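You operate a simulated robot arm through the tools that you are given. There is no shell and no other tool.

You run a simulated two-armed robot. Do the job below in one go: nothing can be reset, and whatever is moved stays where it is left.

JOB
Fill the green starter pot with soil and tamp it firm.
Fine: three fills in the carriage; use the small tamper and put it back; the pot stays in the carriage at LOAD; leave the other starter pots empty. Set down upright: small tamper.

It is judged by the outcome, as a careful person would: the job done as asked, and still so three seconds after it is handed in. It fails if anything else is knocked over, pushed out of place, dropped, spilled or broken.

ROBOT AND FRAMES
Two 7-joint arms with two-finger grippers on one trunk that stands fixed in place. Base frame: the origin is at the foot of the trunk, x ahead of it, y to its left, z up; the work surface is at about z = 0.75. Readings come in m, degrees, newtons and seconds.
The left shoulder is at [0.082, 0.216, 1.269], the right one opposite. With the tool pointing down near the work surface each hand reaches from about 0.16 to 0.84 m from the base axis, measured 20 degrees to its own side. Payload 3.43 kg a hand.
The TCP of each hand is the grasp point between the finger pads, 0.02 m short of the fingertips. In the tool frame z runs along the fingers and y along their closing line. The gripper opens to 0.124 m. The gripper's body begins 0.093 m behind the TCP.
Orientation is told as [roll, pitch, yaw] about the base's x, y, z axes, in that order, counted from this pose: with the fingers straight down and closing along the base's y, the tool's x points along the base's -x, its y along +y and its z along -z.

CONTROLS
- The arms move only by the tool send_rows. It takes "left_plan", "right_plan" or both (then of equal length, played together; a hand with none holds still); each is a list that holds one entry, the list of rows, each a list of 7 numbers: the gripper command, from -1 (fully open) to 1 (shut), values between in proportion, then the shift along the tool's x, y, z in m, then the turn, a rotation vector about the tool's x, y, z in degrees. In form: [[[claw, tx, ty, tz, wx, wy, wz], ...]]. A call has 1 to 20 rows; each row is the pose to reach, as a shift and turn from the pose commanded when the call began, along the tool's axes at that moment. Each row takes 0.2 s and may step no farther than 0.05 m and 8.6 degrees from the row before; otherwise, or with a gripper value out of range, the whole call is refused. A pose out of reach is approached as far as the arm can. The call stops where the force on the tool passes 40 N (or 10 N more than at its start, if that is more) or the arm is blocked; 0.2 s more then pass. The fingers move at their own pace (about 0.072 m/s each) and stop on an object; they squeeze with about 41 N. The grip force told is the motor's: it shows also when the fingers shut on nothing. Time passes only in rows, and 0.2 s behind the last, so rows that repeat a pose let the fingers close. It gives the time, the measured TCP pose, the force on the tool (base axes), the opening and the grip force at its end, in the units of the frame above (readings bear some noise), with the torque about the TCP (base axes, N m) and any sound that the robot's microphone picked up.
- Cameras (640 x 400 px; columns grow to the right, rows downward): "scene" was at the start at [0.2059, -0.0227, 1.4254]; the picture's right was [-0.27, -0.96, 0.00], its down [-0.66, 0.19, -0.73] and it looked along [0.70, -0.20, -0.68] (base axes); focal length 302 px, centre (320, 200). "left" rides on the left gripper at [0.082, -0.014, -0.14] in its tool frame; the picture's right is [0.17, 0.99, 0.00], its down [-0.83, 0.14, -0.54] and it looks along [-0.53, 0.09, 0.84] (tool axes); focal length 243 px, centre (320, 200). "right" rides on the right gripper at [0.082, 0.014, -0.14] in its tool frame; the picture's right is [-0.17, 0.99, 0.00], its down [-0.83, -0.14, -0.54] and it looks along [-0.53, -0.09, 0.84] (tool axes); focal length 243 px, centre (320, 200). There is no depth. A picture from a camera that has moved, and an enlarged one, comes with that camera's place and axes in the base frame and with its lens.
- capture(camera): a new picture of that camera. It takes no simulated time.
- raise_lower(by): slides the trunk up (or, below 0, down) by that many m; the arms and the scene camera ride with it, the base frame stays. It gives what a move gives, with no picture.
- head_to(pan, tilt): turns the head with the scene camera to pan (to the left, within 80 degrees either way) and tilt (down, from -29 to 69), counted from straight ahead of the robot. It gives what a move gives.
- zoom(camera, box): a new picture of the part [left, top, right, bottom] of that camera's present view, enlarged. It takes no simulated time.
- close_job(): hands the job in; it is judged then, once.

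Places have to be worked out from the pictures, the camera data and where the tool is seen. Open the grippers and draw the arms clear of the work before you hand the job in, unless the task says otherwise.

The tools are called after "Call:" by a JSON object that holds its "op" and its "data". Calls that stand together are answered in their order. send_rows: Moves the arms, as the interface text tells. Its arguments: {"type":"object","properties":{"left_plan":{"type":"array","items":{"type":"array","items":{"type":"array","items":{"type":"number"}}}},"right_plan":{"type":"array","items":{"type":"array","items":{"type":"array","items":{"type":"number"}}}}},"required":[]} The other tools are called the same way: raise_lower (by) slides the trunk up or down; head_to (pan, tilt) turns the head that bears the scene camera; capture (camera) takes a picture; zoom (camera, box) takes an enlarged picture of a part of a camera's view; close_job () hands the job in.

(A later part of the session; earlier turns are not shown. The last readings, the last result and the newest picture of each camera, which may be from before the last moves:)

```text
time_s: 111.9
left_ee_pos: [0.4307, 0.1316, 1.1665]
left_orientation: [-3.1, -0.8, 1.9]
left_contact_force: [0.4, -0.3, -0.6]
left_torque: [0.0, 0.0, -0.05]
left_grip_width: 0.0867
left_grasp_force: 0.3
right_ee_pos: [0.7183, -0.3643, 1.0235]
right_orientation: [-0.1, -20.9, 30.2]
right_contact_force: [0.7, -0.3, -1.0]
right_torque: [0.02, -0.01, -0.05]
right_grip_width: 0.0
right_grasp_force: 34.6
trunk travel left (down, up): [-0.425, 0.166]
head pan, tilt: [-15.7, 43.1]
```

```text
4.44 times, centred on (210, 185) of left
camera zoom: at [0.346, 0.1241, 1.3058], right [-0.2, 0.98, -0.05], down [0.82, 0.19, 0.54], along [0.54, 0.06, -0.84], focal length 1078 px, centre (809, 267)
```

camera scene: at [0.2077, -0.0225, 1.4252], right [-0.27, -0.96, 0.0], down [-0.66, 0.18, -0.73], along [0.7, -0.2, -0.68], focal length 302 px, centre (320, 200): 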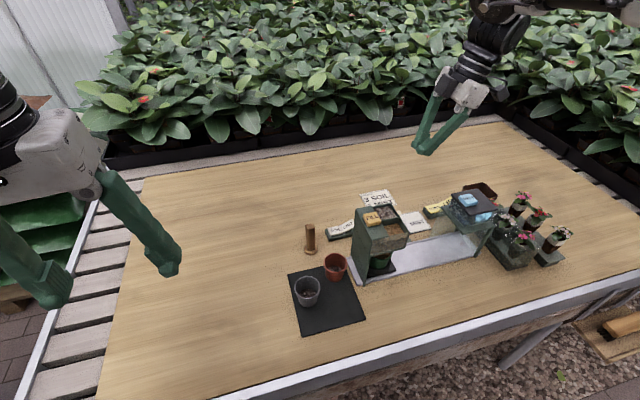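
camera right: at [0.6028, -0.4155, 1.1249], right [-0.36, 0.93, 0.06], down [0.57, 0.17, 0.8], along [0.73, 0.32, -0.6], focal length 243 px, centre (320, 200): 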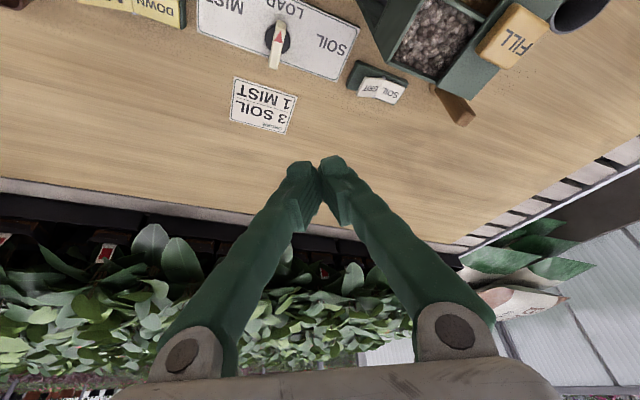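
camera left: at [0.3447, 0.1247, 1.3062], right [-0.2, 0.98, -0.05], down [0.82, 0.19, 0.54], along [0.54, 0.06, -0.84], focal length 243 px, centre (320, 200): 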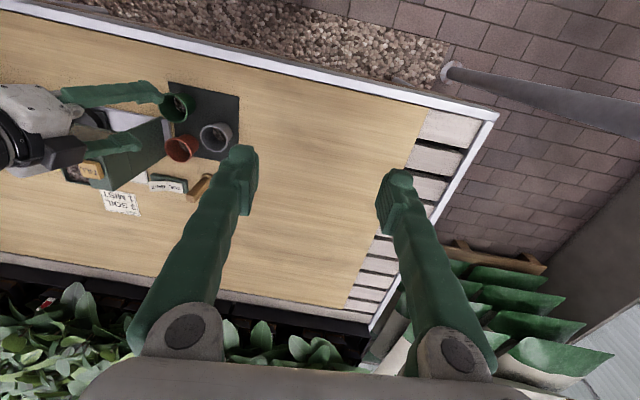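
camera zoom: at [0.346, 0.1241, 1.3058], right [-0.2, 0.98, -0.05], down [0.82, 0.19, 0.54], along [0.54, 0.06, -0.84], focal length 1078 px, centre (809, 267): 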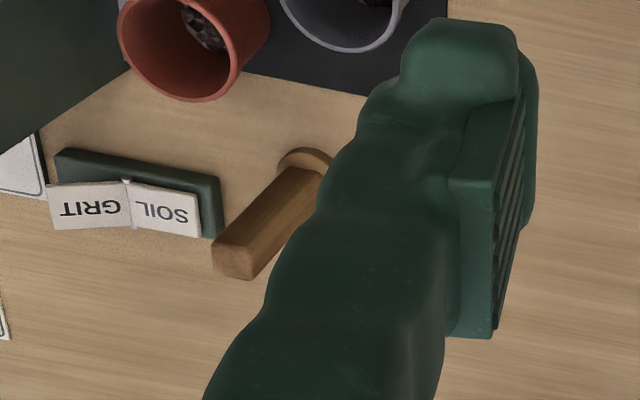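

Handle faces are aligned with the base axes; tamper at ≈(0.706,-0.140), ~0.10 m tall, flange ≈38 mm. The right hand can't reach it without the camera hitting the hopper, so I'll try the left hand there, moving slowly, with the right parked aside.

Call:
{"op": "send_rows", "data": {"right_plan": [[[1, 0.0216, 0.0017, -0.0216, 0, 0, 0], [1, 0.0432, 0.0035, -0.0433, 0, 0, 0], [1, 0.0648, 0.0052, -0.0649, 0, 0, 0], [1, 0.0864, 0.0069, -0.0866, 0, 0, 0], [1, 0.108, 0.0086, -0.1082, 0, 0, 0], [1, 0.1295, 0.0104, -0.13, 0, 0, 0], [0.5, 0.1511, 0.0121, -0.1515, 0, 0, 0], [0, 0.1727, 0.0138, -0.1731, 0, 0, 0]]], "left_plan": [[[-0.4, -0.015, -0.01, 0.011, -0.4, 0.1, 0.2], [-0.4, -0.03, -0.021, 0.022, -0.8, 0.2, 0.5], [-0.4, -0.045, -0.031, 0.033, -1.2, 0.4, 0.8], [-0.4, -0.06, -0.042, 0.044, -1.6, 0.5, 1], [-0.4, -0.075, -0.052, 0.055, -2, 0.6, 1.2], [-0.4, -0.09, -0.062, 0.065, -2.4, 0.7, 1.5], [-0.4, -0.105, -0.073, 0.076, -2.7, 0.8, 1.7], [-0.4, -0.12, -0.083, 0.087, -3, 0.9, 1.9]]]}}

```text
time_s: 113.7
left_ee_pos: [0.5537, 0.0488, 1.0871]
left_orientation: [0.0, -0.2, 0.0]
left_contact_force: [1.1, -0.9, 0.1]
left_torque: [0.01, -0.04, 0.01]
left_grip_width: 0.0868
left_grasp_force: 0.1
right_ee_pos: [0.5187, -0.4642, 1.1262]
right_orientation: [0.0, -21.0, 30.2]
right_contact_force: [-0.8, 0.7, 0.5]
right_torque: [0.03, -0.06, 0.0]
right_grip_width: 0.062
right_grasp_force: 0.0
trunk travel left (down, up): [-0.425, 0.166]
head pan, tilt: [-15.7, 43.1]
```

The left hand tracks well. Continuing slowly toward the tamper.

Call:
{"op": "send_rows", "data": {"left_plan": [[[-0.4, -0.012, -0.011, 0.011, 0, 0, 0], [-0.4, -0.024, -0.022, 0.022, 0, 0, 0], [-0.4, -0.036, -0.033, 0.033, 0, 0, 0], [-0.4, -0.048, -0.044, 0.044, 0, 0, 0], [-0.4, -0.06, -0.055, 0.055, 0, 0, 0], [-0.4, -0.072, -0.066, 0.066, 0, 0, 0], [-0.4, -0.084, -0.078, 0.077, 0, 0, 0], [-0.4, -0.096, -0.089, 0.087, 0, 0, 0], [-0.4, -0.096, -0.089, 0.087, 0, 0, 0]]]}}

Call:
{"op": "capture", "data": {"camera": "scene"}}

```text
time_s: 115.0
left_ee_pos: [0.6572, 0.035, 1.0685]
left_orientation: [-6.2, -0.7, 7.0]
left_contact_force: [0.7, 0.2, -0.1]
left_torque: [0.0, 0.0, 0.02]
left_grip_width: 0.0869
left_grasp_force: 0.1
right_ee_pos: [0.5193, -0.4631, 1.125]
right_orientation: [-0.2, -21.0, 30.3]
right_contact_force: [-0.1, -1.0, 0.4]
right_torque: [-0.01, 0.0, -0.02]
right_grip_width: 0.0619
right_grasp_force: 0.1
trunk travel left (down, up): [-0.425, 0.166]
head pan, tilt: [-15.7, 43.1]
stopped in row 6 (left hand): the arm was blocked; the commanded pose is now the measured one
```

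```text
taken
camera scene: at [0.2066, -0.0219, 1.4254], right [-0.27, -0.96, 0.0], down [-0.66, 0.18, -0.73], along [0.7, -0.2, -0.68], focal length 302 px, centre (320, 200)
```

scene: 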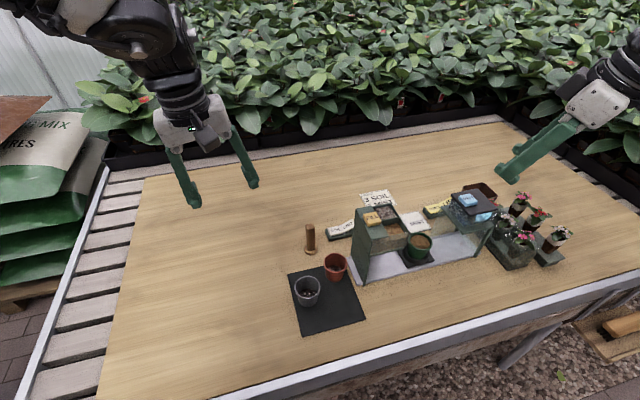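

Blocked again near full wrist bend, so the left hand needs to lean too. I'll lean its fingers toward -y and +x first, in place.

Call:
{"op": "send_rows", "data": {"left_plan": [[[-0.4, 0, 0, 0, 3, -2, 1.5], [-0.4, 0, 0, 0, 6, -4, 3], [-0.4, 0, 0, 0, 9, -6, 4.5], [-0.4, 0, 0, 0, 12, -8, 6], [-0.4, 0, 0, 0, 15, -10, 7], [-0.4, 0, 0, 0, 15, -10, 7]]]}}

```text
time_s: 116.4
left_ee_pos: [0.6557, 0.0318, 1.07]
left_orientation: [-20.7, -12.2, 2.2]
left_contact_force: [0.2, 0.3, 0.4]
left_torque: [-0.03, 0.01, 0.0]
left_grip_width: 0.0869
left_grasp_force: 0.1
right_ee_pos: [0.5182, -0.4626, 1.1243]
right_orientation: [-0.2, -20.8, 30.2]
right_contact_force: [-0.7, 0.0, -0.9]
right_torque: [-0.04, -0.01, 0.0]
right_grip_width: 0.0621
right_grasp_force: 0.2
trunk travel left (down, up): [-0.425, 0.166]
head pan, tilt: [-15.7, 43.1]
```

Leaning works cleanly. Advancing toward the tamper with this lean.

Call:
{"op": "send_rows", "data": {"left_plan": [[[-0.4, -0.0012, -0.0112, 0.0168, 0, 0, 0], [-0.4, -0.0023, -0.0224, 0.0336, 0, 0, 0], [-0.4, -0.0035, -0.0336, 0.0504, 0, 0, 0], [-0.4, -0.0046, -0.0448, 0.0672, 0, 0, 0], [-0.4, -0.0058, -0.0559, 0.084, 0, 0, 0], [-0.4, -0.007, -0.0671, 0.1008, 0, 0, 0], [-0.4, -0.0081, -0.0783, 0.1176, 0, 0, 0], [-0.4, -0.0093, -0.0895, 0.1344, 0, 0, 0], [-0.4, -0.0093, -0.0895, 0.1344, 0, 0, 0]]]}}

Call:
{"op": "capture", "data": {"camera": "left"}}

Call:
{"op": "capture", "data": {"camera": "scene"}}

```text
time_s: 118.6
left_ee_pos: [0.7191, -0.0604, 0.9985]
left_orientation: [-22.9, -12.5, 7.1]
left_contact_force: [0.4, 0.0, -0.4]
left_torque: [-0.01, 0.01, 0.03]
left_grip_width: 0.0869
left_grasp_force: 0.0
right_ee_pos: [0.5193, -0.4634, 1.125]
right_orientation: [-0.1, -20.9, 30.4]
right_contact_force: [0.2, 0.1, 0.3]
right_torque: [-0.03, 0.0, 0.0]
right_grip_width: 0.0621
right_grasp_force: 0.1
trunk travel left (down, up): [-0.425, 0.166]
head pan, tilt: [-15.7, 43.1]
stopped in row 9 (left hand): the arm was blocked; the commanded pose is now the measured one
```

```text
taken
camera left: at [0.6051, -0.0315, 1.1107], right [-0.19, 0.89, -0.41], down [0.67, 0.42, 0.61], along [0.72, -0.16, -0.68], focal length 243 px, centre (320, 200)
```

left: 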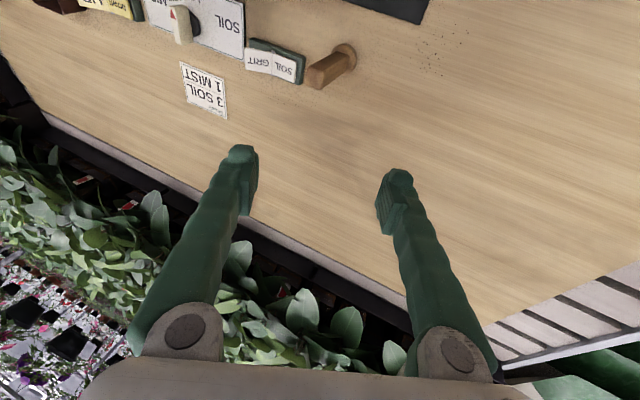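

```text
taken
camera scene: at [0.2061, -0.0223, 1.4254], right [-0.27, -0.96, 0.0], down [-0.66, 0.18, -0.73], along [0.7, -0.2, -0.68], focal length 302 px, centre (320, 200)
```

scene: 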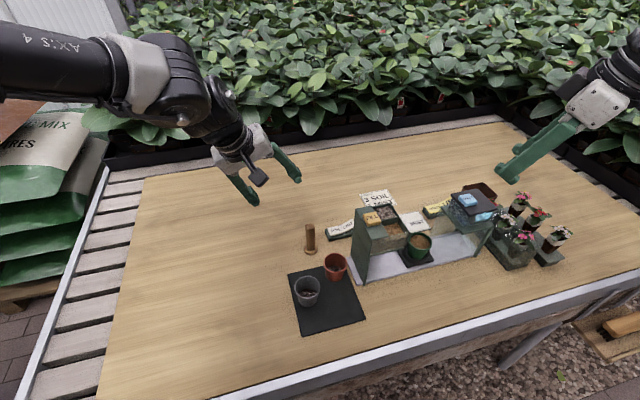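

The left hand gets close but needs more forward lean. The plan: left grips the tamper with a pure forward (x) lean and closing along y (aligned with the handle), moves it to bare bench near (0.48,-0.25) for the right hand. First retreat and undo the roll.

Call:
{"op": "send_rows", "data": {"left_plan": [[[-0.4, 0.0206, 0.003, -0.0201, -5.7, 0, 0], [-0.4, 0.0412, 0.0058, -0.0402, -11.4, 0, 0], [-0.4, 0.0619, 0.0088, -0.0603, -17.2, 0, 0], [-0.4, 0.0825, 0.0117, -0.0804, -22.9, 0, 0], [-0.4, 0.0825, 0.0117, -0.0804, -22.9, 0, 0]]]}}

Call:
{"op": "send_rows", "data": {"left_plan": [[[-0.4, 0, 0, 0, 0, -6, 0], [-0.4, 0, 0, 0, 0, -12, 0], [-0.4, 0, 0, 0, 0, -18, 0], [-0.4, 0, 0, 0, 0, -24.5, 0], [-0.4, 0, 0, 0, 0, -24.5, 0]]]}}

```text
time_s: 119.3
left_ee_pos: [0.7016, 0.0902, 1.002]
left_orientation: [-1.4, -14.1, 15.4]
left_contact_force: [-0.3, -0.2, -0.6]
left_torque: [-0.02, -0.01, -0.01]
left_grip_width: 0.0866
left_grasp_force: 0.0
right_ee_pos: [0.5186, -0.4623, 1.1261]
right_orientation: [-0.2, -20.8, 30.3]
right_contact_force: [-0.2, 0.5, 0.8]
right_torque: [-0.07, -0.02, 0.02]
right_grip_width: 0.0618
right_grasp_force: 0.1
trunk travel left (down, up): [-0.425, 0.166]
head pan, tilt: [-15.7, 43.1]
stopped in row 3 (left hand): the arm was blocked; the commanded pose is now the measured one
```

```text
time_s: 120.7
left_ee_pos: [0.712, 0.1326, 0.994]
left_orientation: [-2.4, -37.7, 20.5]
left_contact_force: [0.8, -0.4, -0.2]
left_torque: [0.0, 0.0, 0.01]
left_grip_width: 0.087
left_grasp_force: 0.0
right_ee_pos: [0.52, -0.4625, 1.1255]
right_orientation: [-0.2, -20.9, 30.3]
right_contact_force: [0.1, 0.2, 0.7]
right_torque: [-0.02, 0.0, -0.01]
right_grip_width: 0.0619
right_grasp_force: 0.0
trunk travel left (down, up): [-0.425, 0.166]
head pan, tilt: [-15.7, 43.1]
stopped in row 5 (left hand): the arm was blocked; the commanded pose is now the measured one
```

Now with the forward lean established, unwind the yaw and come back toward y≈0.

Call:
{"op": "send_rows", "data": {"left_plan": [[[-0.4, 0.0066, -0.0095, -0.0082, 1.3, 0, 2], [-0.4, 0.0131, -0.019, -0.0165, 2.5, 0, 4], [-0.4, 0.0197, -0.0286, -0.0247, 3.8, 0, 6.1], [-0.4, 0.0262, -0.0381, -0.033, 5, 0, 8.1], [-0.4, 0.0328, -0.0476, -0.0412, 6.3, 0, 10.1], [-0.4, 0.0394, -0.0572, -0.0494, 7.6, 0, 12.1], [-0.4, 0.0459, -0.0667, -0.0577, 8.8, 0, 14.2], [-0.4, 0.0525, -0.0762, -0.0659, 10.1, 0, 16.2], [-0.4, 0.0525, -0.0762, -0.0659, 10.1, 0, 16.2]]]}}

Call:
{"op": "capture", "data": {"camera": "scene"}}

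```text
time_s: 122.7
left_ee_pos: [0.6573, 0.0305, 1.0176]
left_orientation: [0.2, -38.1, -0.5]
left_contact_force: [0.7, -0.2, 0.5]
left_torque: [0.0, 0.01, 0.01]
left_grip_width: 0.0865
left_grasp_force: 0.1
right_ee_pos: [0.5197, -0.4626, 1.1257]
right_orientation: [-0.2, -20.9, 30.3]
right_contact_force: [-0.4, 1.0, -0.1]
right_torque: [0.0, 0.0, -0.01]
right_grip_width: 0.062
right_grasp_force: 0.1
trunk travel left (down, up): [-0.425, 0.166]
head pan, tilt: [-15.7, 43.1]
```

```text
taken
camera scene: at [0.2061, -0.0225, 1.4254], right [-0.27, -0.96, 0.0], down [-0.66, 0.18, -0.73], along [0.7, -0.2, -0.68], focal length 302 px, centre (320, 200)
```

scene: 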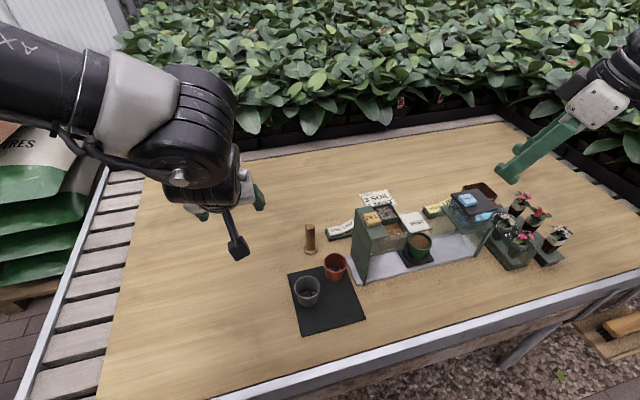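

The left hand is now leaned 38° forward with closing along y. Moving above the tamper.

Call:
{"op": "send_rows", "data": {"left_plan": [[[0, 0.002, -0.017, 0.0099, 0, 0, 0], [0, 0.004, -0.034, 0.0197, 0, 0, 0], [0, 0.006, -0.051, 0.0296, 0, 0, 0], [0, 0.008, -0.068, 0.0394, 0, 0, 0], [0, 0.01, -0.085, 0.0493, 0, 0, 0], [0, 0.0121, -0.102, 0.0592, 0, 0, 0], [0, 0.0141, -0.119, 0.069, 0, 0, 0], [0, 0.0161, -0.136, 0.0789, 0, 0, 0], [0, 0.0181, -0.153, 0.0887, 0, 0, 0], [0, 0.0201, -0.17, 0.0986, 0, 0, 0], [0, 0.0201, -0.17, 0.0986, 0, 0, 0]]]}}

Call:
{"op": "capture", "data": {"camera": "left"}}

Call:
{"op": "capture", "data": {"camera": "scene"}}

```text
time_s: 124.0
left_ee_pos: [0.7312, 0.0117, 1.0117]
left_orientation: [-6.2, -38.7, 11.8]
left_contact_force: [0.6, -0.1, 0.2]
left_torque: [0.01, 0.0, -0.02]
left_grip_width: 0.062
left_grasp_force: 0.0
right_ee_pos: [0.5202, -0.4617, 1.1258]
right_orientation: [-0.2, -20.9, 30.3]
right_contact_force: [-0.4, 0.3, 0.6]
right_torque: [0.02, -0.02, -0.02]
right_grip_width: 0.062
right_grasp_force: 0.0
trunk travel left (down, up): [-0.425, 0.166]
head pan, tilt: [-15.7, 43.1]
stopped in row 6 (left hand): the arm was blocked; the commanded pose is now the measured one
```

```text
taken
camera left: at [0.5804, -0.0174, 1.0703], right [-0.26, 0.95, -0.19], down [0.28, 0.26, 0.93], along [0.93, 0.19, -0.33], focal length 243 px, centre (320, 200)
```

left: 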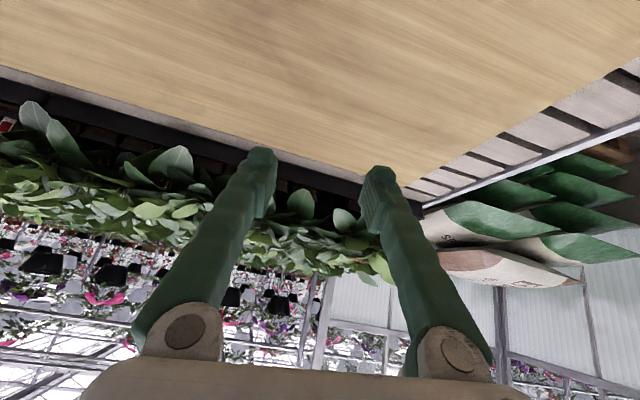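

```text
taken
camera scene: at [0.2063, -0.0224, 1.4254], right [-0.27, -0.96, 0.0], down [-0.66, 0.18, -0.73], along [0.7, -0.2, -0.68], focal length 302 px, centre (320, 200)
```

scene: 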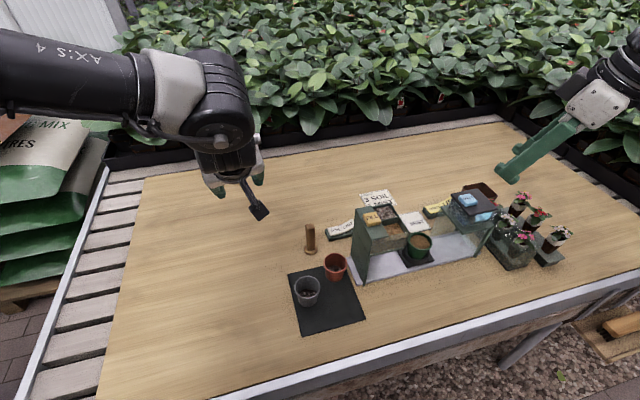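

The left's limit is also inward. A lean along ψ≈-52° (fingers toward +x/-y) by ~42° should keep its wrist within range; gripping the handle across its edges only for transport is acceptable. Retreating and re-orienting first.

Call:
{"op": "send_rows", "data": {"left_plan": [[[0, 0.0127, 0.0054, -0.0123, -1, 0, 0], [0, 0.0254, 0.0108, -0.0246, -2, 0, 0], [0, 0.0381, 0.0161, -0.0369, -3.2, 0, 0], [0, 0.0508, 0.0215, -0.0492, -4.2, 0, 0], [0, 0.0635, 0.0269, -0.0615, -5.2, 0, 0], [0, 0.0762, 0.0323, -0.0738, -6.2, 0, 0], [0, 0.0762, 0.0323, -0.0738, -6.2, 0, 0]]]}}

Call:
{"op": "send_rows", "data": {"left_plan": [[[0, 0, 0, 0, 4.44, 0, 5.54], [0, 0, 0, 0, 8.9, 0, 11.1], [0, 0, 0, 0, 13.3, 0, 16.6], [0, 0, 0, 0, 17.8, 0, 22.2], [0, 0, 0, 0, 22.2, 0, 27.7], [0, 0, 0, 0, 26.6, 0, 33.2], [0, 0, 0, 0, 31.1, 0, 38.8], [0, 0, 0, 0, 35.5, 0, 44.3], [0, 0, 0, 0, 40, 0, 49.9], [0, 0, 0, 0, 40, 0, 49.9]]]}}

```text
time_s: 125.6
left_ee_pos: [0.6203, 0.0279, 1.0183]
left_orientation: [-0.1, -38.7, 11.5]
left_contact_force: [0.2, 0.1, -0.6]
left_torque: [-0.01, 0.02, -0.05]
left_grip_width: 0.0617
left_grasp_force: 0.2
right_ee_pos: [0.5187, -0.4629, 1.1255]
right_orientation: [-0.2, -20.9, 30.3]
right_contact_force: [-0.3, 0.2, 0.3]
right_torque: [-0.01, 0.0, 0.01]
right_grip_width: 0.062
right_grasp_force: 0.1
trunk travel left (down, up): [-0.425, 0.166]
head pan, tilt: [-15.7, 43.1]
```

```text
time_s: 126.9
left_ee_pos: [0.6093, 0.0337, 1.042]
left_orientation: [-7.7, -40.0, -11.9]
left_contact_force: [1.6, -0.2, 0.7]
left_torque: [0.02, 0.0, 0.0]
left_grip_width: 0.0619
left_grasp_force: 0.1
left hand out of reach, approached as far as the arm can: row 5, 6
right_ee_pos: [0.5188, -0.4642, 1.126]
right_orientation: [-0.2, -21.0, 30.3]
right_contact_force: [-0.1, -0.4, -0.2]
right_torque: [0.04, -0.01, 0.03]
right_grip_width: 0.0622
right_grasp_force: 0.0
trunk travel left (down, up): [-0.425, 0.166]
head pan, tilt: [-15.7, 43.1]
stopped in row 6 (left hand): the arm was blocked; the commanded pose is now the measured one
```

Left yaw is limited in that direction, but the gripper is symmetric: yaw +128° with the opposite tilt gives the same finger lean and puts the camera safely above. I'll level the left hand first at a comfortable spot.

Call:
{"op": "send_rows", "data": {"left_plan": [[[0, 0.01, 0.01, 0, -2, 0, 0], [0, 0.02, 0.02, 0, -4, 0, 0], [0, 0.03, 0.03, 0, -6, 0, 0], [0, 0.04, 0.04, 0, -7.7, 0, 0], [0, 0.04, 0.04, 0, -7.7, 0, 0]]]}}

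Call:
{"op": "send_rows", "data": {"left_plan": [[[0, 0, 0, 0, 0, 7, 0], [0, 0, 0, 0, 0, 14, 0], [0, 0, 0, 0, 0, 21, 0], [0, 0, 0, 0, 0, 28, 0], [0, 0, 0, 0, 0, 35, 0], [0, 0, 0, 0, 0, 40, 0], [0, 0, 0, 0, 0, 40, 0]]]}}

```text
time_s: 128.1
left_ee_pos: [0.5885, 0.0782, 1.0111]
left_orientation: [0.4, -39.9, -12.4]
left_contact_force: [0.5, 0.0, 0.8]
left_torque: [0.01, 0.04, 0.02]
left_grip_width: 0.0623
left_grasp_force: 0.1
right_ee_pos: [0.5185, -0.4639, 1.1255]
right_orientation: [-0.3, -21.1, 30.3]
right_contact_force: [-0.3, -0.7, 0.5]
right_torque: [0.03, -0.02, 0.02]
right_grip_width: 0.0621
right_grasp_force: 0.0
trunk travel left (down, up): [-0.425, 0.166]
head pan, tilt: [-15.7, 43.1]
```

```text
time_s: 129.9
left_ee_pos: [0.5615, 0.0509, 1.0396]
left_orientation: [-2.9, -1.6, -8.8]
left_contact_force: [0.1, 0.2, 0.6]
left_torque: [0.0, 0.0, 0.01]
left_grip_width: 0.062
left_grasp_force: 0.0
left hand out of reach, approached as far as the arm can: row 3, 4, 5, 6, 7
right_ee_pos: [0.5189, -0.4619, 1.1246]
right_orientation: [-0.2, -20.9, 30.3]
right_contact_force: [-0.6, 0.8, 0.6]
right_torque: [-0.05, -0.01, -0.02]
right_grip_width: 0.0622
right_grasp_force: 0.1
trunk travel left (down, up): [-0.425, 0.166]
head pan, tilt: [-15.7, 43.1]
stopped in row 7 (left hand): the arm was blocked; the commanded pose is now the measured one
```

Now back slightly and yaw the left hand positively, checking how far it goes.

Call:
{"op": "send_rows", "data": {"left_plan": [[[0, 0.015, 0.02, 0, -1, 1, -3], [0, 0.03, 0.04, 0, -2, 1.6, -6], [0, 0.045, 0.06, 0, -2.9, 1.6, -8.8], [0, 0.045, 0.06, 0, -2.9, 1.6, -8.8]]]}}

Call:
{"op": "send_rows", "data": {"left_plan": [[[0, 0, 0, 0, 0, 0, -7], [0, 0, 0, 0, 0, 0, -14], [0, 0, 0, 0, 0, 0, -21], [0, 0, 0, 0, 0, 0, -28], [0, 0, 0, 0, 0, 0, -35], [0, 0, 0, 0, 0, 0, -42], [0, 0, 0, 0, 0, 0, -49], [0, 0, 0, 0, 0, 0, -56], [0, 0, 0, 0, 0, 0, -63], [0, 0, 0, 0, 0, 0, -70], [0, 0, 0, 0, 0, 0, -77], [0, 0, 0, 0, 0, 0, -84], [0, 0, 0, 0, 0, 0, -91], [0, 0, 0, 0, 0, 0, -91]]]}}

```text
time_s: 130.9
left_ee_pos: [0.5245, 0.1152, 1.0339]
left_orientation: [0.2, 0.3, -0.4]
left_contact_force: [0.1, 0.1, -0.1]
left_torque: [-0.02, -0.01, 0.0]
left_grip_width: 0.0619
left_grasp_force: 0.0
right_ee_pos: [0.519, -0.4639, 1.1261]
right_orientation: [-0.1, -20.9, 30.3]
right_contact_force: [0.2, -0.1, 0.1]
right_torque: [0.02, -0.01, 0.03]
right_grip_width: 0.0622
right_grasp_force: 0.1
trunk travel left (down, up): [-0.425, 0.166]
head pan, tilt: [-15.7, 43.1]
```

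```text
time_s: 133.9
left_ee_pos: [0.5245, 0.1165, 1.0343]
left_orientation: [0.3, -0.3, 90.7]
left_contact_force: [0.4, -0.8, 0.4]
left_torque: [0.02, -0.02, 0.01]
left_grip_width: 0.0618
left_grasp_force: 0.1
right_ee_pos: [0.5186, -0.4621, 1.1257]
right_orientation: [-0.1, -20.9, 30.2]
right_contact_force: [0.7, -0.3, -0.8]
right_torque: [0.02, -0.02, 0.03]
right_grip_width: 0.062
right_grasp_force: 0.0
trunk travel left (down, up): [-0.425, 0.166]
head pan, tilt: [-15.7, 43.1]
```

Yaw +90° is fine for the left hand. Now lean its fingers toward -y (pitch +) and advance toward the tamper.

Call:
{"op": "send_rows", "data": {"left_plan": [[[0, 0, 0, 0, 0, 7, 0], [0, 0, 0, 0, 0, 14, 0], [0, 0, 0, 0, 0, 21, 0], [0, 0, 0, 0, 0, 28, 0], [0, 0, 0, 0, 0, 35, 0], [0, 0, 0, 0, 0, 35, 0]]]}}

```text
time_s: 135.3
left_ee_pos: [0.5243, 0.1164, 1.0343]
left_orientation: [0.3, 34.9, 90.8]
left_contact_force: [0.2, 0.4, 0.5]
left_torque: [-0.02, -0.03, 0.03]
left_grip_width: 0.0621
left_grasp_force: 0.0
right_ee_pos: [0.5183, -0.463, 1.1253]
right_orientation: [-0.1, -21.0, 30.3]
right_contact_force: [-0.3, 0.2, -0.4]
right_torque: [0.02, -0.01, 0.03]
right_grip_width: 0.0621
right_grasp_force: 0.0
trunk travel left (down, up): [-0.425, 0.166]
head pan, tilt: [-15.7, 43.1]
```

Lean achieved exactly. Advancing toward x≈0.62, y≈0 first.

Call:
{"op": "send_rows", "data": {"left_plan": [[[0, 0.0108, -0.0125, 0.0106, 0, 0, 0], [0, 0.0217, -0.025, 0.0213, 0, 0, 0], [0, 0.0325, -0.0375, 0.032, 0, 0, 0], [0, 0.0434, -0.05, 0.0426, 0, 0, 0], [0, 0.0542, -0.0625, 0.0533, 0, 0, 0], [0, 0.0651, -0.075, 0.064, 0, 0, 0], [0, 0.076, -0.0875, 0.0746, 0, 0, 0], [0, 0.0868, -0.1, 0.0852, 0, 0, 0], [0, 0.0868, -0.1, 0.0852, 0, 0, 0]]]}}

Call:
{"op": "capture", "data": {"camera": "scene"}}

```text
time_s: 137.3
left_ee_pos: [0.6252, -0.004, 1.0143]
left_orientation: [0.3, 34.8, 90.7]
left_contact_force: [-1.1, -0.2, -0.4]
left_torque: [0.0, -0.01, -0.02]
left_grip_width: 0.0622
left_grasp_force: 0.1
right_ee_pos: [0.5185, -0.4621, 1.1255]
right_orientation: [-0.2, -20.9, 30.2]
right_contact_force: [0.0, -0.4, -0.3]
right_torque: [-0.01, 0.03, 0.01]
right_grip_width: 0.0622
right_grasp_force: 0.2
trunk travel left (down, up): [-0.425, 0.166]
head pan, tilt: [-15.7, 43.1]
```

```text
taken
camera scene: at [0.2057, -0.0222, 1.4255], right [-0.27, -0.96, 0.0], down [-0.66, 0.18, -0.73], along [0.7, -0.2, -0.68], focal length 302 px, centre (320, 200)
```

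scene: 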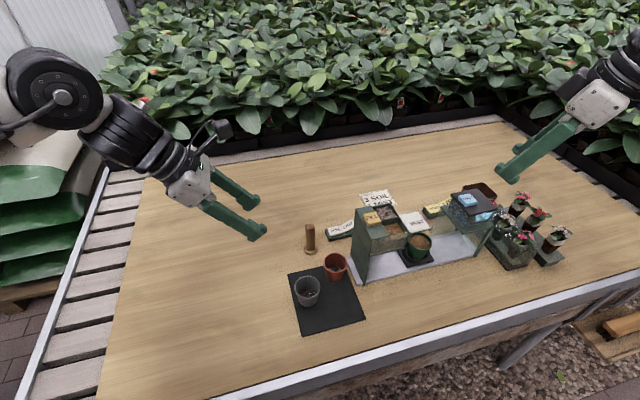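

No strain at all. Continuing to a hover above the tamper.

Call:
{"op": "send_rows", "data": {"left_plan": [[[0, 0.0064, -0.009, 0.0172, 0, 0, 0], [0, 0.0128, -0.018, 0.0344, 0, 0, 0], [0, 0.0192, -0.027, 0.0517, 0, 0, 0], [0, 0.0256, -0.036, 0.0689, 0, 0, 0], [0, 0.0319, -0.045, 0.0861, 0, 0, 0], [0, 0.0383, -0.054, 0.1033, 0, 0, 0], [0, 0.0447, -0.063, 0.1206, 0, 0, 0], [0, 0.0511, -0.072, 0.1378, 0, 0, 0], [0, 0.0575, -0.081, 0.155, 0, 0, 0], [0, 0.0575, -0.081, 0.155, 0, 0, 0]]]}}

Call:
{"op": "capture", "data": {"camera": "left"}}

Call:
{"op": "capture", "data": {"camera": "scene"}}

```text
time_s: 139.5
left_ee_pos: [0.7211, -0.1249, 0.9261]
left_orientation: [0.4, 35.9, 92.6]
left_contact_force: [-0.3, 0.6, -0.4]
left_torque: [-0.01, 0.0, 0.0]
left_grip_width: 0.0618
left_grasp_force: 0.0
right_ee_pos: [0.5194, -0.4631, 1.1257]
right_orientation: [-0.3, -20.8, 30.4]
right_contact_force: [-0.4, 0.4, 0.1]
right_torque: [-0.03, 0.01, 0.0]
right_grip_width: 0.0621
right_grasp_force: 0.0
trunk travel left (down, up): [-0.425, 0.166]
head pan, tilt: [-15.7, 43.1]
```

```text
taken
camera left: at [0.7336, -0.1076, 1.0877], right [-0.98, -0.17, 0.1], down [-0.18, 0.98, -0.05], along [-0.09, -0.07, -0.99], focal length 243 px, centre (320, 200)
```

left: 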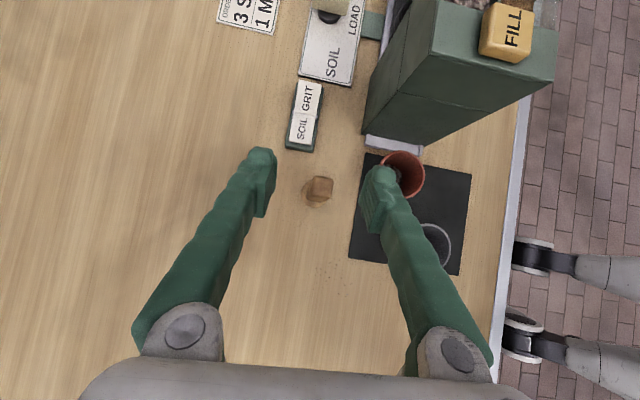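

```text
taken
camera scene: at [0.206, -0.0215, 1.4255], right [-0.27, -0.96, 0.0], down [-0.66, 0.18, -0.73], along [0.7, -0.2, -0.68], focal length 302 px, centre (320, 200)
```

scene: 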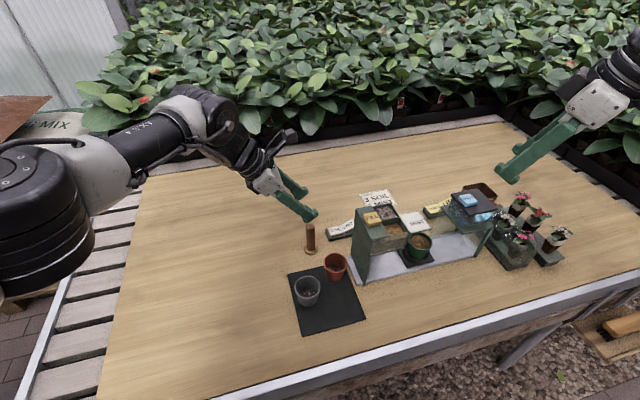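

The left camera looks straight down on the tamper between the fingers. I'll hold to settle and zoom for a precise offset.

Call:
{"op": "send_rows", "data": {"left_plan": [[[0, 0, 0, 0, 0, 0, 0], [0, 0, 0, 0, 0, 0, 0], [0, 0, 0, 0, 0, 0, 0]]]}}

Call:
{"op": "zoom", "data": {"camera": "left", "box": [230, 130, 410, 240]}}

Call:
{"op": "zoom", "data": {"camera": "scene", "box": [270, 170, 350, 265]}}

```text
time_s: 140.3
left_ee_pos: [0.7185, -0.1242, 0.9227]
left_orientation: [0.7, 35.8, 92.7]
left_contact_force: [0.0, 0.2, 0.1]
left_torque: [0.0, -0.02, 0.01]
left_grip_width: 0.0621
left_grasp_force: 0.0
right_ee_pos: [0.5194, -0.464, 1.1241]
right_orientation: [0.0, -20.9, 30.3]
right_contact_force: [-0.1, 0.2, -0.6]
right_torque: [0.01, 0.0, 0.0]
right_grip_width: 0.0619
right_grasp_force: 0.1
trunk travel left (down, up): [-0.425, 0.166]
head pan, tilt: [-15.7, 43.1]
```

```text
3.56 times, centred on (320, 185) of left
camera zoom: at [0.7324, -0.1084, 1.0835], right [-0.98, -0.17, 0.11], down [-0.18, 0.98, -0.05], along [-0.1, -0.06, -0.99], focal length 863 px, centre (320, 253)
```

zoom: 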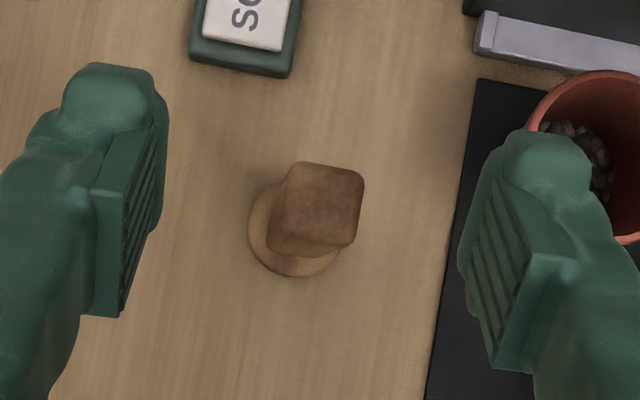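

```text
4.21 times, centred on (310, 218) of scene
camera zoom: at [0.206, -0.0229, 1.4254], right [-0.27, -0.96, 0.0], down [-0.66, 0.19, -0.73], along [0.7, -0.2, -0.68], focal length 1272 px, centre (362, 126)
```

zoom: 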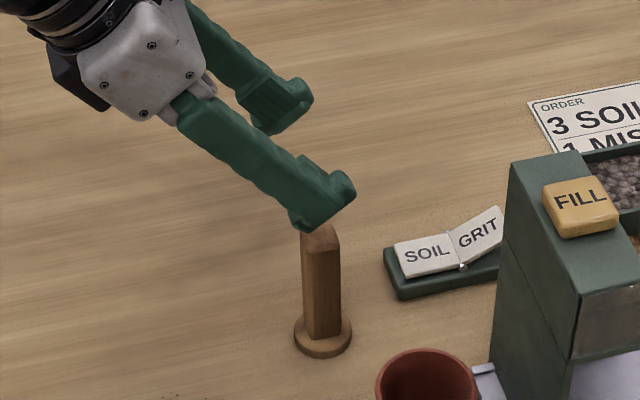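

The handle is centred between the fingers; tamper at ≈(0.714,-0.136). The arm still seems to be settling, so I'll hold a couple of seconds to see whether the pose converges.

Call:
{"op": "send_rows", "data": {"left_plan": [[[0, 0, 0, 0, 0, 0, 0], [0, 0, 0, 0, 0, 0, 0], [0, 0, 0, 0, 0, 0, 0], [0, 0, 0, 0, 0, 0, 0], [0, 0, 0, 0, 0, 0, 0], [0, 0, 0, 0, 0, 0, 0], [0, 0, 0, 0, 0, 0, 0], [0, 0, 0, 0, 0, 0, 0], [0, 0, 0, 0, 0, 0, 0], [0, 0, 0, 0, 0, 0, 0]]]}}

```text
time_s: 142.5
left_ee_pos: [0.7204, -0.1205, 0.92]
left_orientation: [0.5, 35.1, 92.7]
left_contact_force: [-0.1, -0.8, 0.6]
left_torque: [-0.01, -0.01, 0.0]
left_grip_width: 0.0618
left_grasp_force: 0.0
right_ee_pos: [0.5192, -0.4623, 1.1251]
right_orientation: [-0.2, -20.9, 30.3]
right_contact_force: [0.4, -0.5, -0.1]
right_torque: [-0.01, 0.0, 0.03]
right_grip_width: 0.0619
right_grasp_force: 0.0
trunk travel left (down, up): [-0.425, 0.166]
head pan, tilt: [-15.7, 43.1]
```

There's a steady ~2 cm error, so one joint is at its limit. Adding more lean should free it.

Call:
{"op": "send_rows", "data": {"left_plan": [[[0, 0, 0, 0, 0, 3, 0], [0, 0, 0, 0, 0, 6, 0], [0, 0, 0, 0, 0, 9, 0], [0, 0, 0, 0, 0, 9, 0], [0, 0, 0, 0, 0, 9, 0]]]}}

Call:
{"op": "zoom", "data": {"camera": "left", "box": [230, 130, 410, 240]}}

```text
time_s: 143.7
left_ee_pos: [0.7079, -0.1388, 0.9188]
left_orientation: [0.4, 43.8, 90.8]
left_contact_force: [0.1, -0.5, 1.2]
left_torque: [-0.01, 0.04, 0.03]
left_grip_width: 0.0618
left_grasp_force: 0.1
right_ee_pos: [0.5205, -0.4636, 1.1264]
right_orientation: [-0.1, -20.9, 30.4]
right_contact_force: [-1.3, -0.2, 0.6]
right_torque: [0.02, 0.02, 0.01]
right_grip_width: 0.0619
right_grasp_force: 0.1
trunk travel left (down, up): [-0.425, 0.166]
head pan, tilt: [-15.7, 43.1]
```

```text
3.56 times, centred on (320, 185) of left
camera zoom: at [0.7206, -0.099, 1.0759], right [-0.98, -0.13, 0.12], down [-0.15, 0.97, -0.19], along [-0.09, -0.2, -0.98], focal length 863 px, centre (320, 253)
```

zoom: 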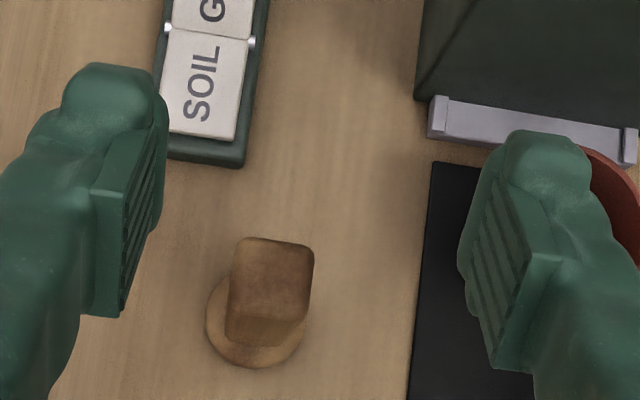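

The pose is now exact, with 44° lean. Tamper at (0.712,-0.136). Lowering the fingers around the handle to z≈0.833.

Call:
{"op": "send_rows", "data": {"left_plan": [[[0, -0.0005, -0.0042, -0.0005, 0, 0, 0], [0, -0.0127, -0.0042, 0.0116, 0, 0, 0], [0, -0.0249, -0.0042, 0.0238, 0, 0, 0], [0, -0.0371, -0.0042, 0.0359, 0, 0, 0], [0, -0.0493, -0.0042, 0.0481, 0, 0, 0], [0, -0.0615, -0.0042, 0.0602, 0, 0, 0], [0, -0.0615, -0.0042, 0.0602, 0, 0, 0]]]}}

Call:
{"op": "zoom", "data": {"camera": "left", "box": [230, 130, 410, 240]}}

Call:
{"op": "zoom", "data": {"camera": "scene", "box": [270, 170, 350, 265]}}

```text
time_s: 145.3
left_ee_pos: [0.711, -0.1347, 0.8319]
left_orientation: [0.3, 43.7, 90.8]
left_contact_force: [-0.6, -0.3, -0.6]
left_torque: [-0.04, -0.01, 0.04]
left_grip_width: 0.062
left_grasp_force: 0.1
right_ee_pos: [0.5199, -0.4632, 1.1257]
right_orientation: [-0.1, -20.9, 30.3]
right_contact_force: [0.1, -1.0, 1.2]
right_torque: [-0.01, -0.01, 0.01]
right_grip_width: 0.062
right_grasp_force: 0.1
trunk travel left (down, up): [-0.425, 0.166]
head pan, tilt: [-15.7, 43.1]
```

```text
3.56 times, centred on (320, 185) of left
camera zoom: at [0.7241, -0.0961, 0.9898], right [-0.98, -0.13, 0.12], down [-0.15, 0.97, -0.19], along [-0.09, -0.2, -0.98], focal length 863 px, centre (320, 253)
```

zoom: 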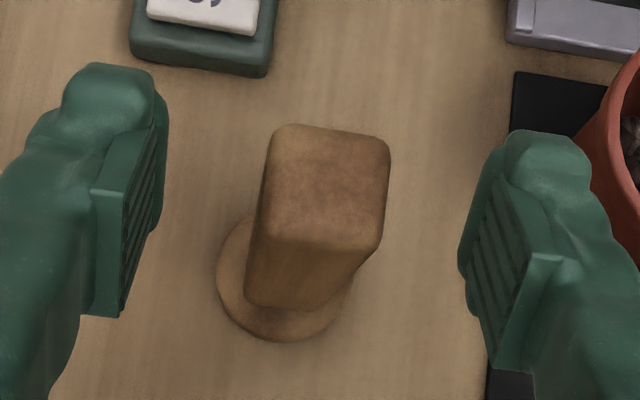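

```text
4.21 times, centred on (310, 218) of scene
camera zoom: at [0.2059, -0.0225, 1.4255], right [-0.27, -0.96, 0.0], down [-0.66, 0.18, -0.73], along [0.7, -0.2, -0.68], focal length 1272 px, centre (362, 126)
```

zoom: 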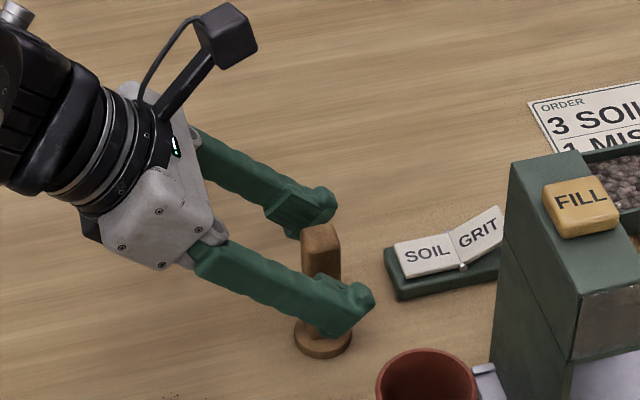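

Well placed. Shifting 2 mm to centre and closing gradually on the handle.

Call:
{"op": "send_rows", "data": {"left_plan": [[[0, 0, 0.002, 0, 0, 0, 0], [0.25, 0, 0.002, 0, 0, 0, 0], [0.45, 0, 0.002, 0, 0, 0, 0], [0.6, 0, 0.002, 0, 0, 0, 0], [0.8, 0, 0.002, 0, 0, 0, 0], [1, 0, 0.002, 0, 0, 0, 0], [1, 0, 0.002, 0, 0, 0, 0]]]}}

Call:
{"op": "zoom", "data": {"camera": "left", "box": [230, 130, 410, 240]}}

Call:
{"op": "zoom", "data": {"camera": "scene", "box": [270, 170, 350, 265]}}

```text
time_s: 146.9
left_ee_pos: [0.7095, -0.1348, 0.8311]
left_orientation: [0.3, 43.8, 90.9]
left_contact_force: [-0.4, -0.3, 0.0]
left_torque: [0.03, -0.01, 0.02]
left_grip_width: 0.0205
left_grasp_force: 41.1
right_ee_pos: [0.5198, -0.4638, 1.1252]
right_orientation: [-0.2, -20.9, 30.3]
right_contact_force: [-0.9, 0.0, -0.2]
right_torque: [0.01, 0.0, 0.01]
right_grip_width: 0.0619
right_grasp_force: 0.0
trunk travel left (down, up): [-0.425, 0.166]
head pan, tilt: [-15.7, 43.1]
```

```text
3.56 times, centred on (320, 185) of left
camera zoom: at [0.7225, -0.0963, 0.9898], right [-0.98, -0.13, 0.12], down [-0.15, 0.97, -0.19], along [-0.09, -0.2, -0.98], focal length 863 px, centre (320, 253)
```

zoom: 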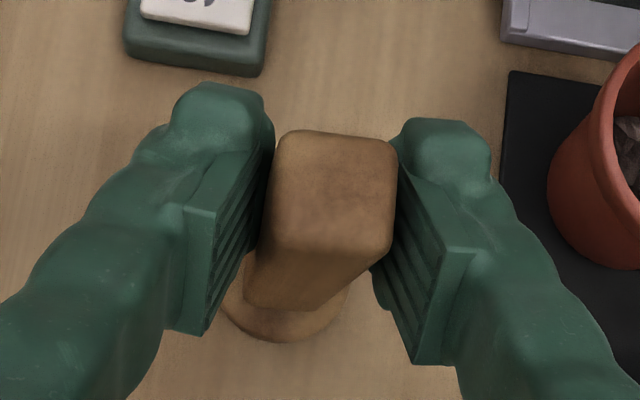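

```text
4.21 times, centred on (310, 218) of scene
camera zoom: at [0.2061, -0.0227, 1.4254], right [-0.27, -0.96, 0.0], down [-0.66, 0.18, -0.73], along [0.7, -0.2, -0.68], focal length 1272 px, centre (362, 126)
```

zoom: 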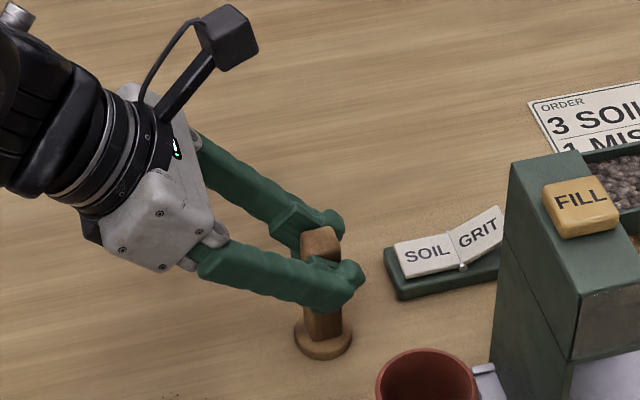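

The handle is held flat-faced and upright (0.0205 m, 41 N). Lifting it straight up while moving the right hand farther aside.

Call:
{"op": "send_rows", "data": {"left_plan": [[[1, 0.0069, 0, -0.0072, 0, 0, 0], [1, 0.0208, 0, -0.0217, 0, 0, 0], [1, 0.0346, 0, -0.0361, 0, 0, 0], [1, 0.0485, 0, -0.0505, 0, 0, 0], [1, 0.0623, 0, -0.065, 0, 0, 0], [1, 0.0762, 0, -0.0794, 0, 0, 0], [1, 0.09, 0, -0.0938, 0, 0, 0], [1, 0.09, 0, -0.0938, 0, 0, 0]]], "right_plan": [[[0, 0.0138, -0.0112, -0.0053, 0, 0, 0], [0, 0.0277, -0.0224, -0.0106, 0, 0, 0], [0, 0.0415, -0.0336, -0.0159, 0, 0, 0], [0, 0.0554, -0.0448, -0.0211, 0, 0, 0], [0, 0.0692, -0.056, -0.0264, 0, 0, 0], [0, 0.0831, -0.0672, -0.0317, 0, 0, 0], [0, 0.0969, -0.0784, -0.037, 0, 0, 0], [0, 0.0969, -0.0784, -0.037, 0, 0, 0]]]}}

Call:
{"op": "capture", "data": {"camera": "scene"}}

```text
time_s: 148.7
left_ee_pos: [0.7102, -0.1347, 0.9615]
left_orientation: [0.4, 43.8, 90.9]
left_contact_force: [0.3, -0.3, -1.0]
left_torque: [0.01, -0.01, 0.0]
left_grip_width: 0.0203
left_grasp_force: 40.7
right_ee_pos: [0.4691, -0.5831, 1.1258]
right_orientation: [-0.2, -20.9, 30.3]
right_contact_force: [0.3, 0.7, 0.1]
right_torque: [0.03, 0.01, 0.01]
right_grip_width: 0.0623
right_grasp_force: 0.0
trunk travel left (down, up): [-0.425, 0.166]
head pan, tilt: [-15.7, 43.1]
```

```text
taken
camera scene: at [0.2065, -0.0224, 1.4254], right [-0.27, -0.96, 0.0], down [-0.66, 0.18, -0.73], along [0.7, -0.2, -0.68], focal length 302 px, centre (320, 200)
```

scene: 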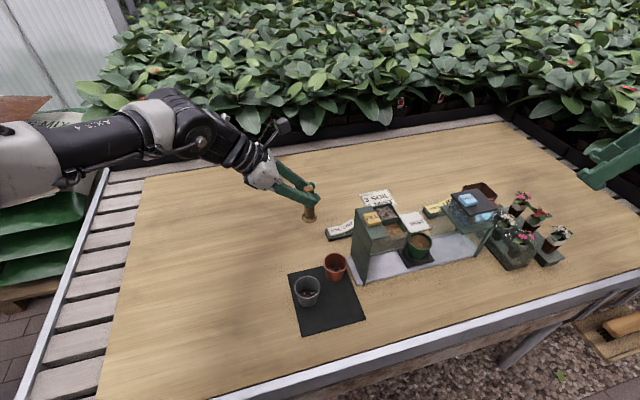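

Tamper lifted cleanly. Carrying it in -x first, well above the pots, then -y to (0.50,-0.26).

Call:
{"op": "send_rows", "data": {"left_plan": [[[1, -0.0002, 0.021, -0.0002, 0, 0, 0], [1, -0.0004, 0.042, -0.0004, 0, 0, 0], [1, -0.0006, 0.063, -0.0006, 0, 0, 0], [1, -0.0008, 0.084, -0.0008, 0, 0, 0], [1, -0.001, 0.105, -0.001, 0, 0, 0], [1, -0.0012, 0.126, -0.0012, 0, 0, 0], [1, -0.0014, 0.147, -0.0014, 0, 0, 0], [1, -0.0016, 0.168, -0.0016, 0, 0, 0], [1, -0.0018, 0.189, -0.0018, 0, 0, 0], [1, -0.002, 0.21, -0.002, 0, 0, 0], [1, -0.002, 0.21, -0.002, 0, 0, 0]]]}}

Call:
{"op": "capture", "data": {"camera": "scene"}}

```text
time_s: 151.1
left_ee_pos: [0.4997, -0.1351, 0.9627]
left_orientation: [0.4, 43.8, 90.9]
left_contact_force: [0.5, 0.1, -0.6]
left_torque: [-0.02, -0.01, 0.01]
left_grip_width: 0.0202
left_grasp_force: 41.4
right_ee_pos: [0.4692, -0.5842, 1.1262]
right_orientation: [-0.3, -20.9, 30.3]
right_contact_force: [0.2, -0.1, -0.6]
right_torque: [-0.03, -0.02, 0.02]
right_grip_width: 0.062
right_grasp_force: 0.0
trunk travel left (down, up): [-0.425, 0.166]
head pan, tilt: [-15.7, 43.1]
```

```text
taken
camera scene: at [0.2062, -0.0227, 1.4254], right [-0.27, -0.96, 0.0], down [-0.66, 0.19, -0.73], along [0.7, -0.2, -0.68], focal length 302 px, centre (320, 200)
```

scene: 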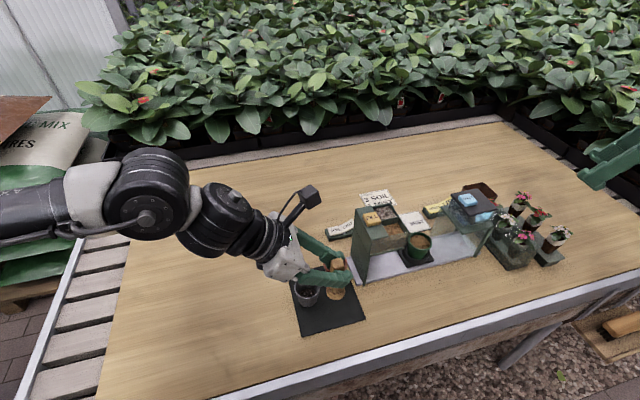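

Now -y to 0.26 over bare bench.

Call:
{"op": "send_rows", "data": {"left_plan": [[[1, 0.0129, 0.0003, 0.0124, 0, 0, 0], [1, 0.0258, 0.0005, 0.0247, 0, 0, 0], [1, 0.0387, 0.0008, 0.0371, 0, 0, 0], [1, 0.0515, 0.001, 0.0494, 0, 0, 0], [1, 0.0644, 0.0013, 0.0618, 0, 0, 0], [1, 0.0773, 0.0015, 0.0741, 0, 0, 0], [1, 0.0902, 0.0018, 0.0865, 0, 0, 0], [1, 0.0902, 0.0018, 0.0865, 0, 0, 0]]]}}

Call:
{"op": "capture", "data": {"camera": "scene"}}

Call:
{"op": "capture", "data": {"camera": "left"}}

```text
time_s: 152.9
left_ee_pos: [0.4997, -0.2595, 0.9647]
left_orientation: [0.3, 43.9, 90.8]
left_contact_force: [-0.2, 0.3, -0.5]
left_torque: [-0.02, -0.02, -0.04]
left_grip_width: 0.0205
left_grasp_force: 40.9
right_ee_pos: [0.4689, -0.5832, 1.1254]
right_orientation: [-0.2, -20.9, 30.4]
right_contact_force: [0.6, -0.2, 0.5]
right_torque: [0.02, 0.01, -0.02]
right_grip_width: 0.062
right_grasp_force: 0.1
trunk travel left (down, up): [-0.425, 0.166]
head pan, tilt: [-15.7, 43.1]
```

```text
taken
camera scene: at [0.2061, -0.0221, 1.4255], right [-0.27, -0.96, 0.0], down [-0.66, 0.18, -0.73], along [0.7, -0.2, -0.68], focal length 302 px, centre (320, 200)
```

scene: 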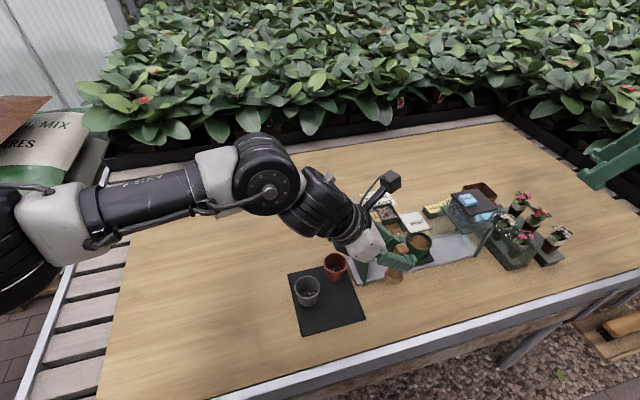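

```text
taken
camera left: at [0.5122, -0.2208, 1.1213], right [-0.98, -0.13, 0.12], down [-0.15, 0.97, -0.19], along [-0.09, -0.2, -0.98], focal length 243 px, centre (320, 200)
```

left: 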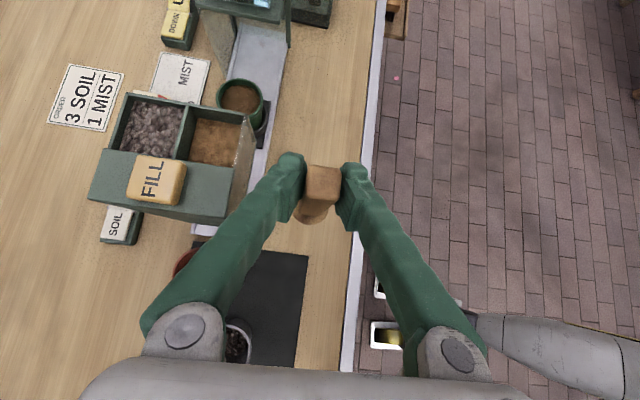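

Exactly there, no strain. Lowering the tamper to just above the bench.

Call:
{"op": "send_rows", "data": {"left_plan": [[[1, -0.0138, 0, 0.0144, 0, 0, 0], [1, -0.0277, 0, 0.0289, 0, 0, 0], [1, -0.0415, 0, 0.0433, 0, 0, 0], [1, -0.0554, 0, 0.0577, 0, 0, 0], [1, -0.0692, 0, 0.0722, 0, 0, 0], [1, -0.08, 0, 0.0834, 0, 0, 0], [1, -0.09, 0, 0.0938, 0, 0, 0], [1, -0.09, 0, 0.0938, 0, 0, 0]]]}}

Call:
{"op": "zoom", "data": {"camera": "scene", "box": [340, 220, 440, 310]}}

```text
time_s: 154.7
left_ee_pos: [0.4982, -0.2592, 0.8326]
left_orientation: [0.3, 43.8, 90.8]
left_contact_force: [-0.7, 0.3, 0.2]
left_torque: [-0.03, -0.02, 0.0]
left_grip_width: 0.0205
left_grasp_force: 40.8
right_ee_pos: [0.4703, -0.5836, 1.1254]
right_orientation: [-0.2, -20.8, 30.3]
right_contact_force: [0.4, 0.2, 0.3]
right_torque: [-0.03, 0.0, 0.03]
right_grip_width: 0.062
right_grasp_force: 0.1
trunk travel left (down, up): [-0.425, 0.166]
head pan, tilt: [-15.7, 43.1]
```

```text
4.44 times, centred on (390, 265) of scene
camera zoom: at [0.2059, -0.0227, 1.4255], right [-0.27, -0.96, 0.0], down [-0.66, 0.19, -0.73], along [0.7, -0.2, -0.68], focal length 1342 px, centre (9, -89)
```

zoom: 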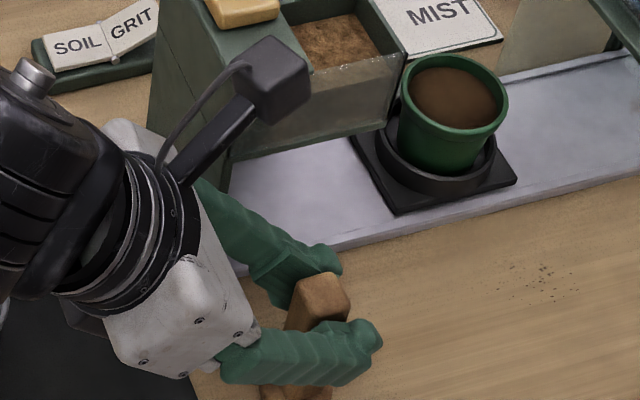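

No contact yet; 2 mm more.

Call:
{"op": "send_rows", "data": {"left_plan": [[[1, -0.0014, 0, 0.0014, 0, 0, 0], [1, -0.0014, 0, 0.0014, 0, 0, 0]]]}}

```text
time_s: 155.3
left_ee_pos: [0.4986, -0.2594, 0.832]
left_orientation: [0.3, 43.8, 90.8]
left_contact_force: [1.2, -0.2, 5.8]
left_torque: [0.13, 0.03, -0.01]
left_grip_width: 0.0204
left_grasp_force: 40.9
right_ee_pos: [0.4697, -0.5826, 1.1252]
right_orientation: [-0.2, -20.9, 30.2]
right_contact_force: [-0.5, 0.5, -0.1]
right_torque: [-0.04, -0.02, -0.03]
right_grip_width: 0.062
right_grasp_force: 0.3
trunk travel left (down, up): [-0.425, 0.166]
head pan, tilt: [-15.7, 43.1]
```

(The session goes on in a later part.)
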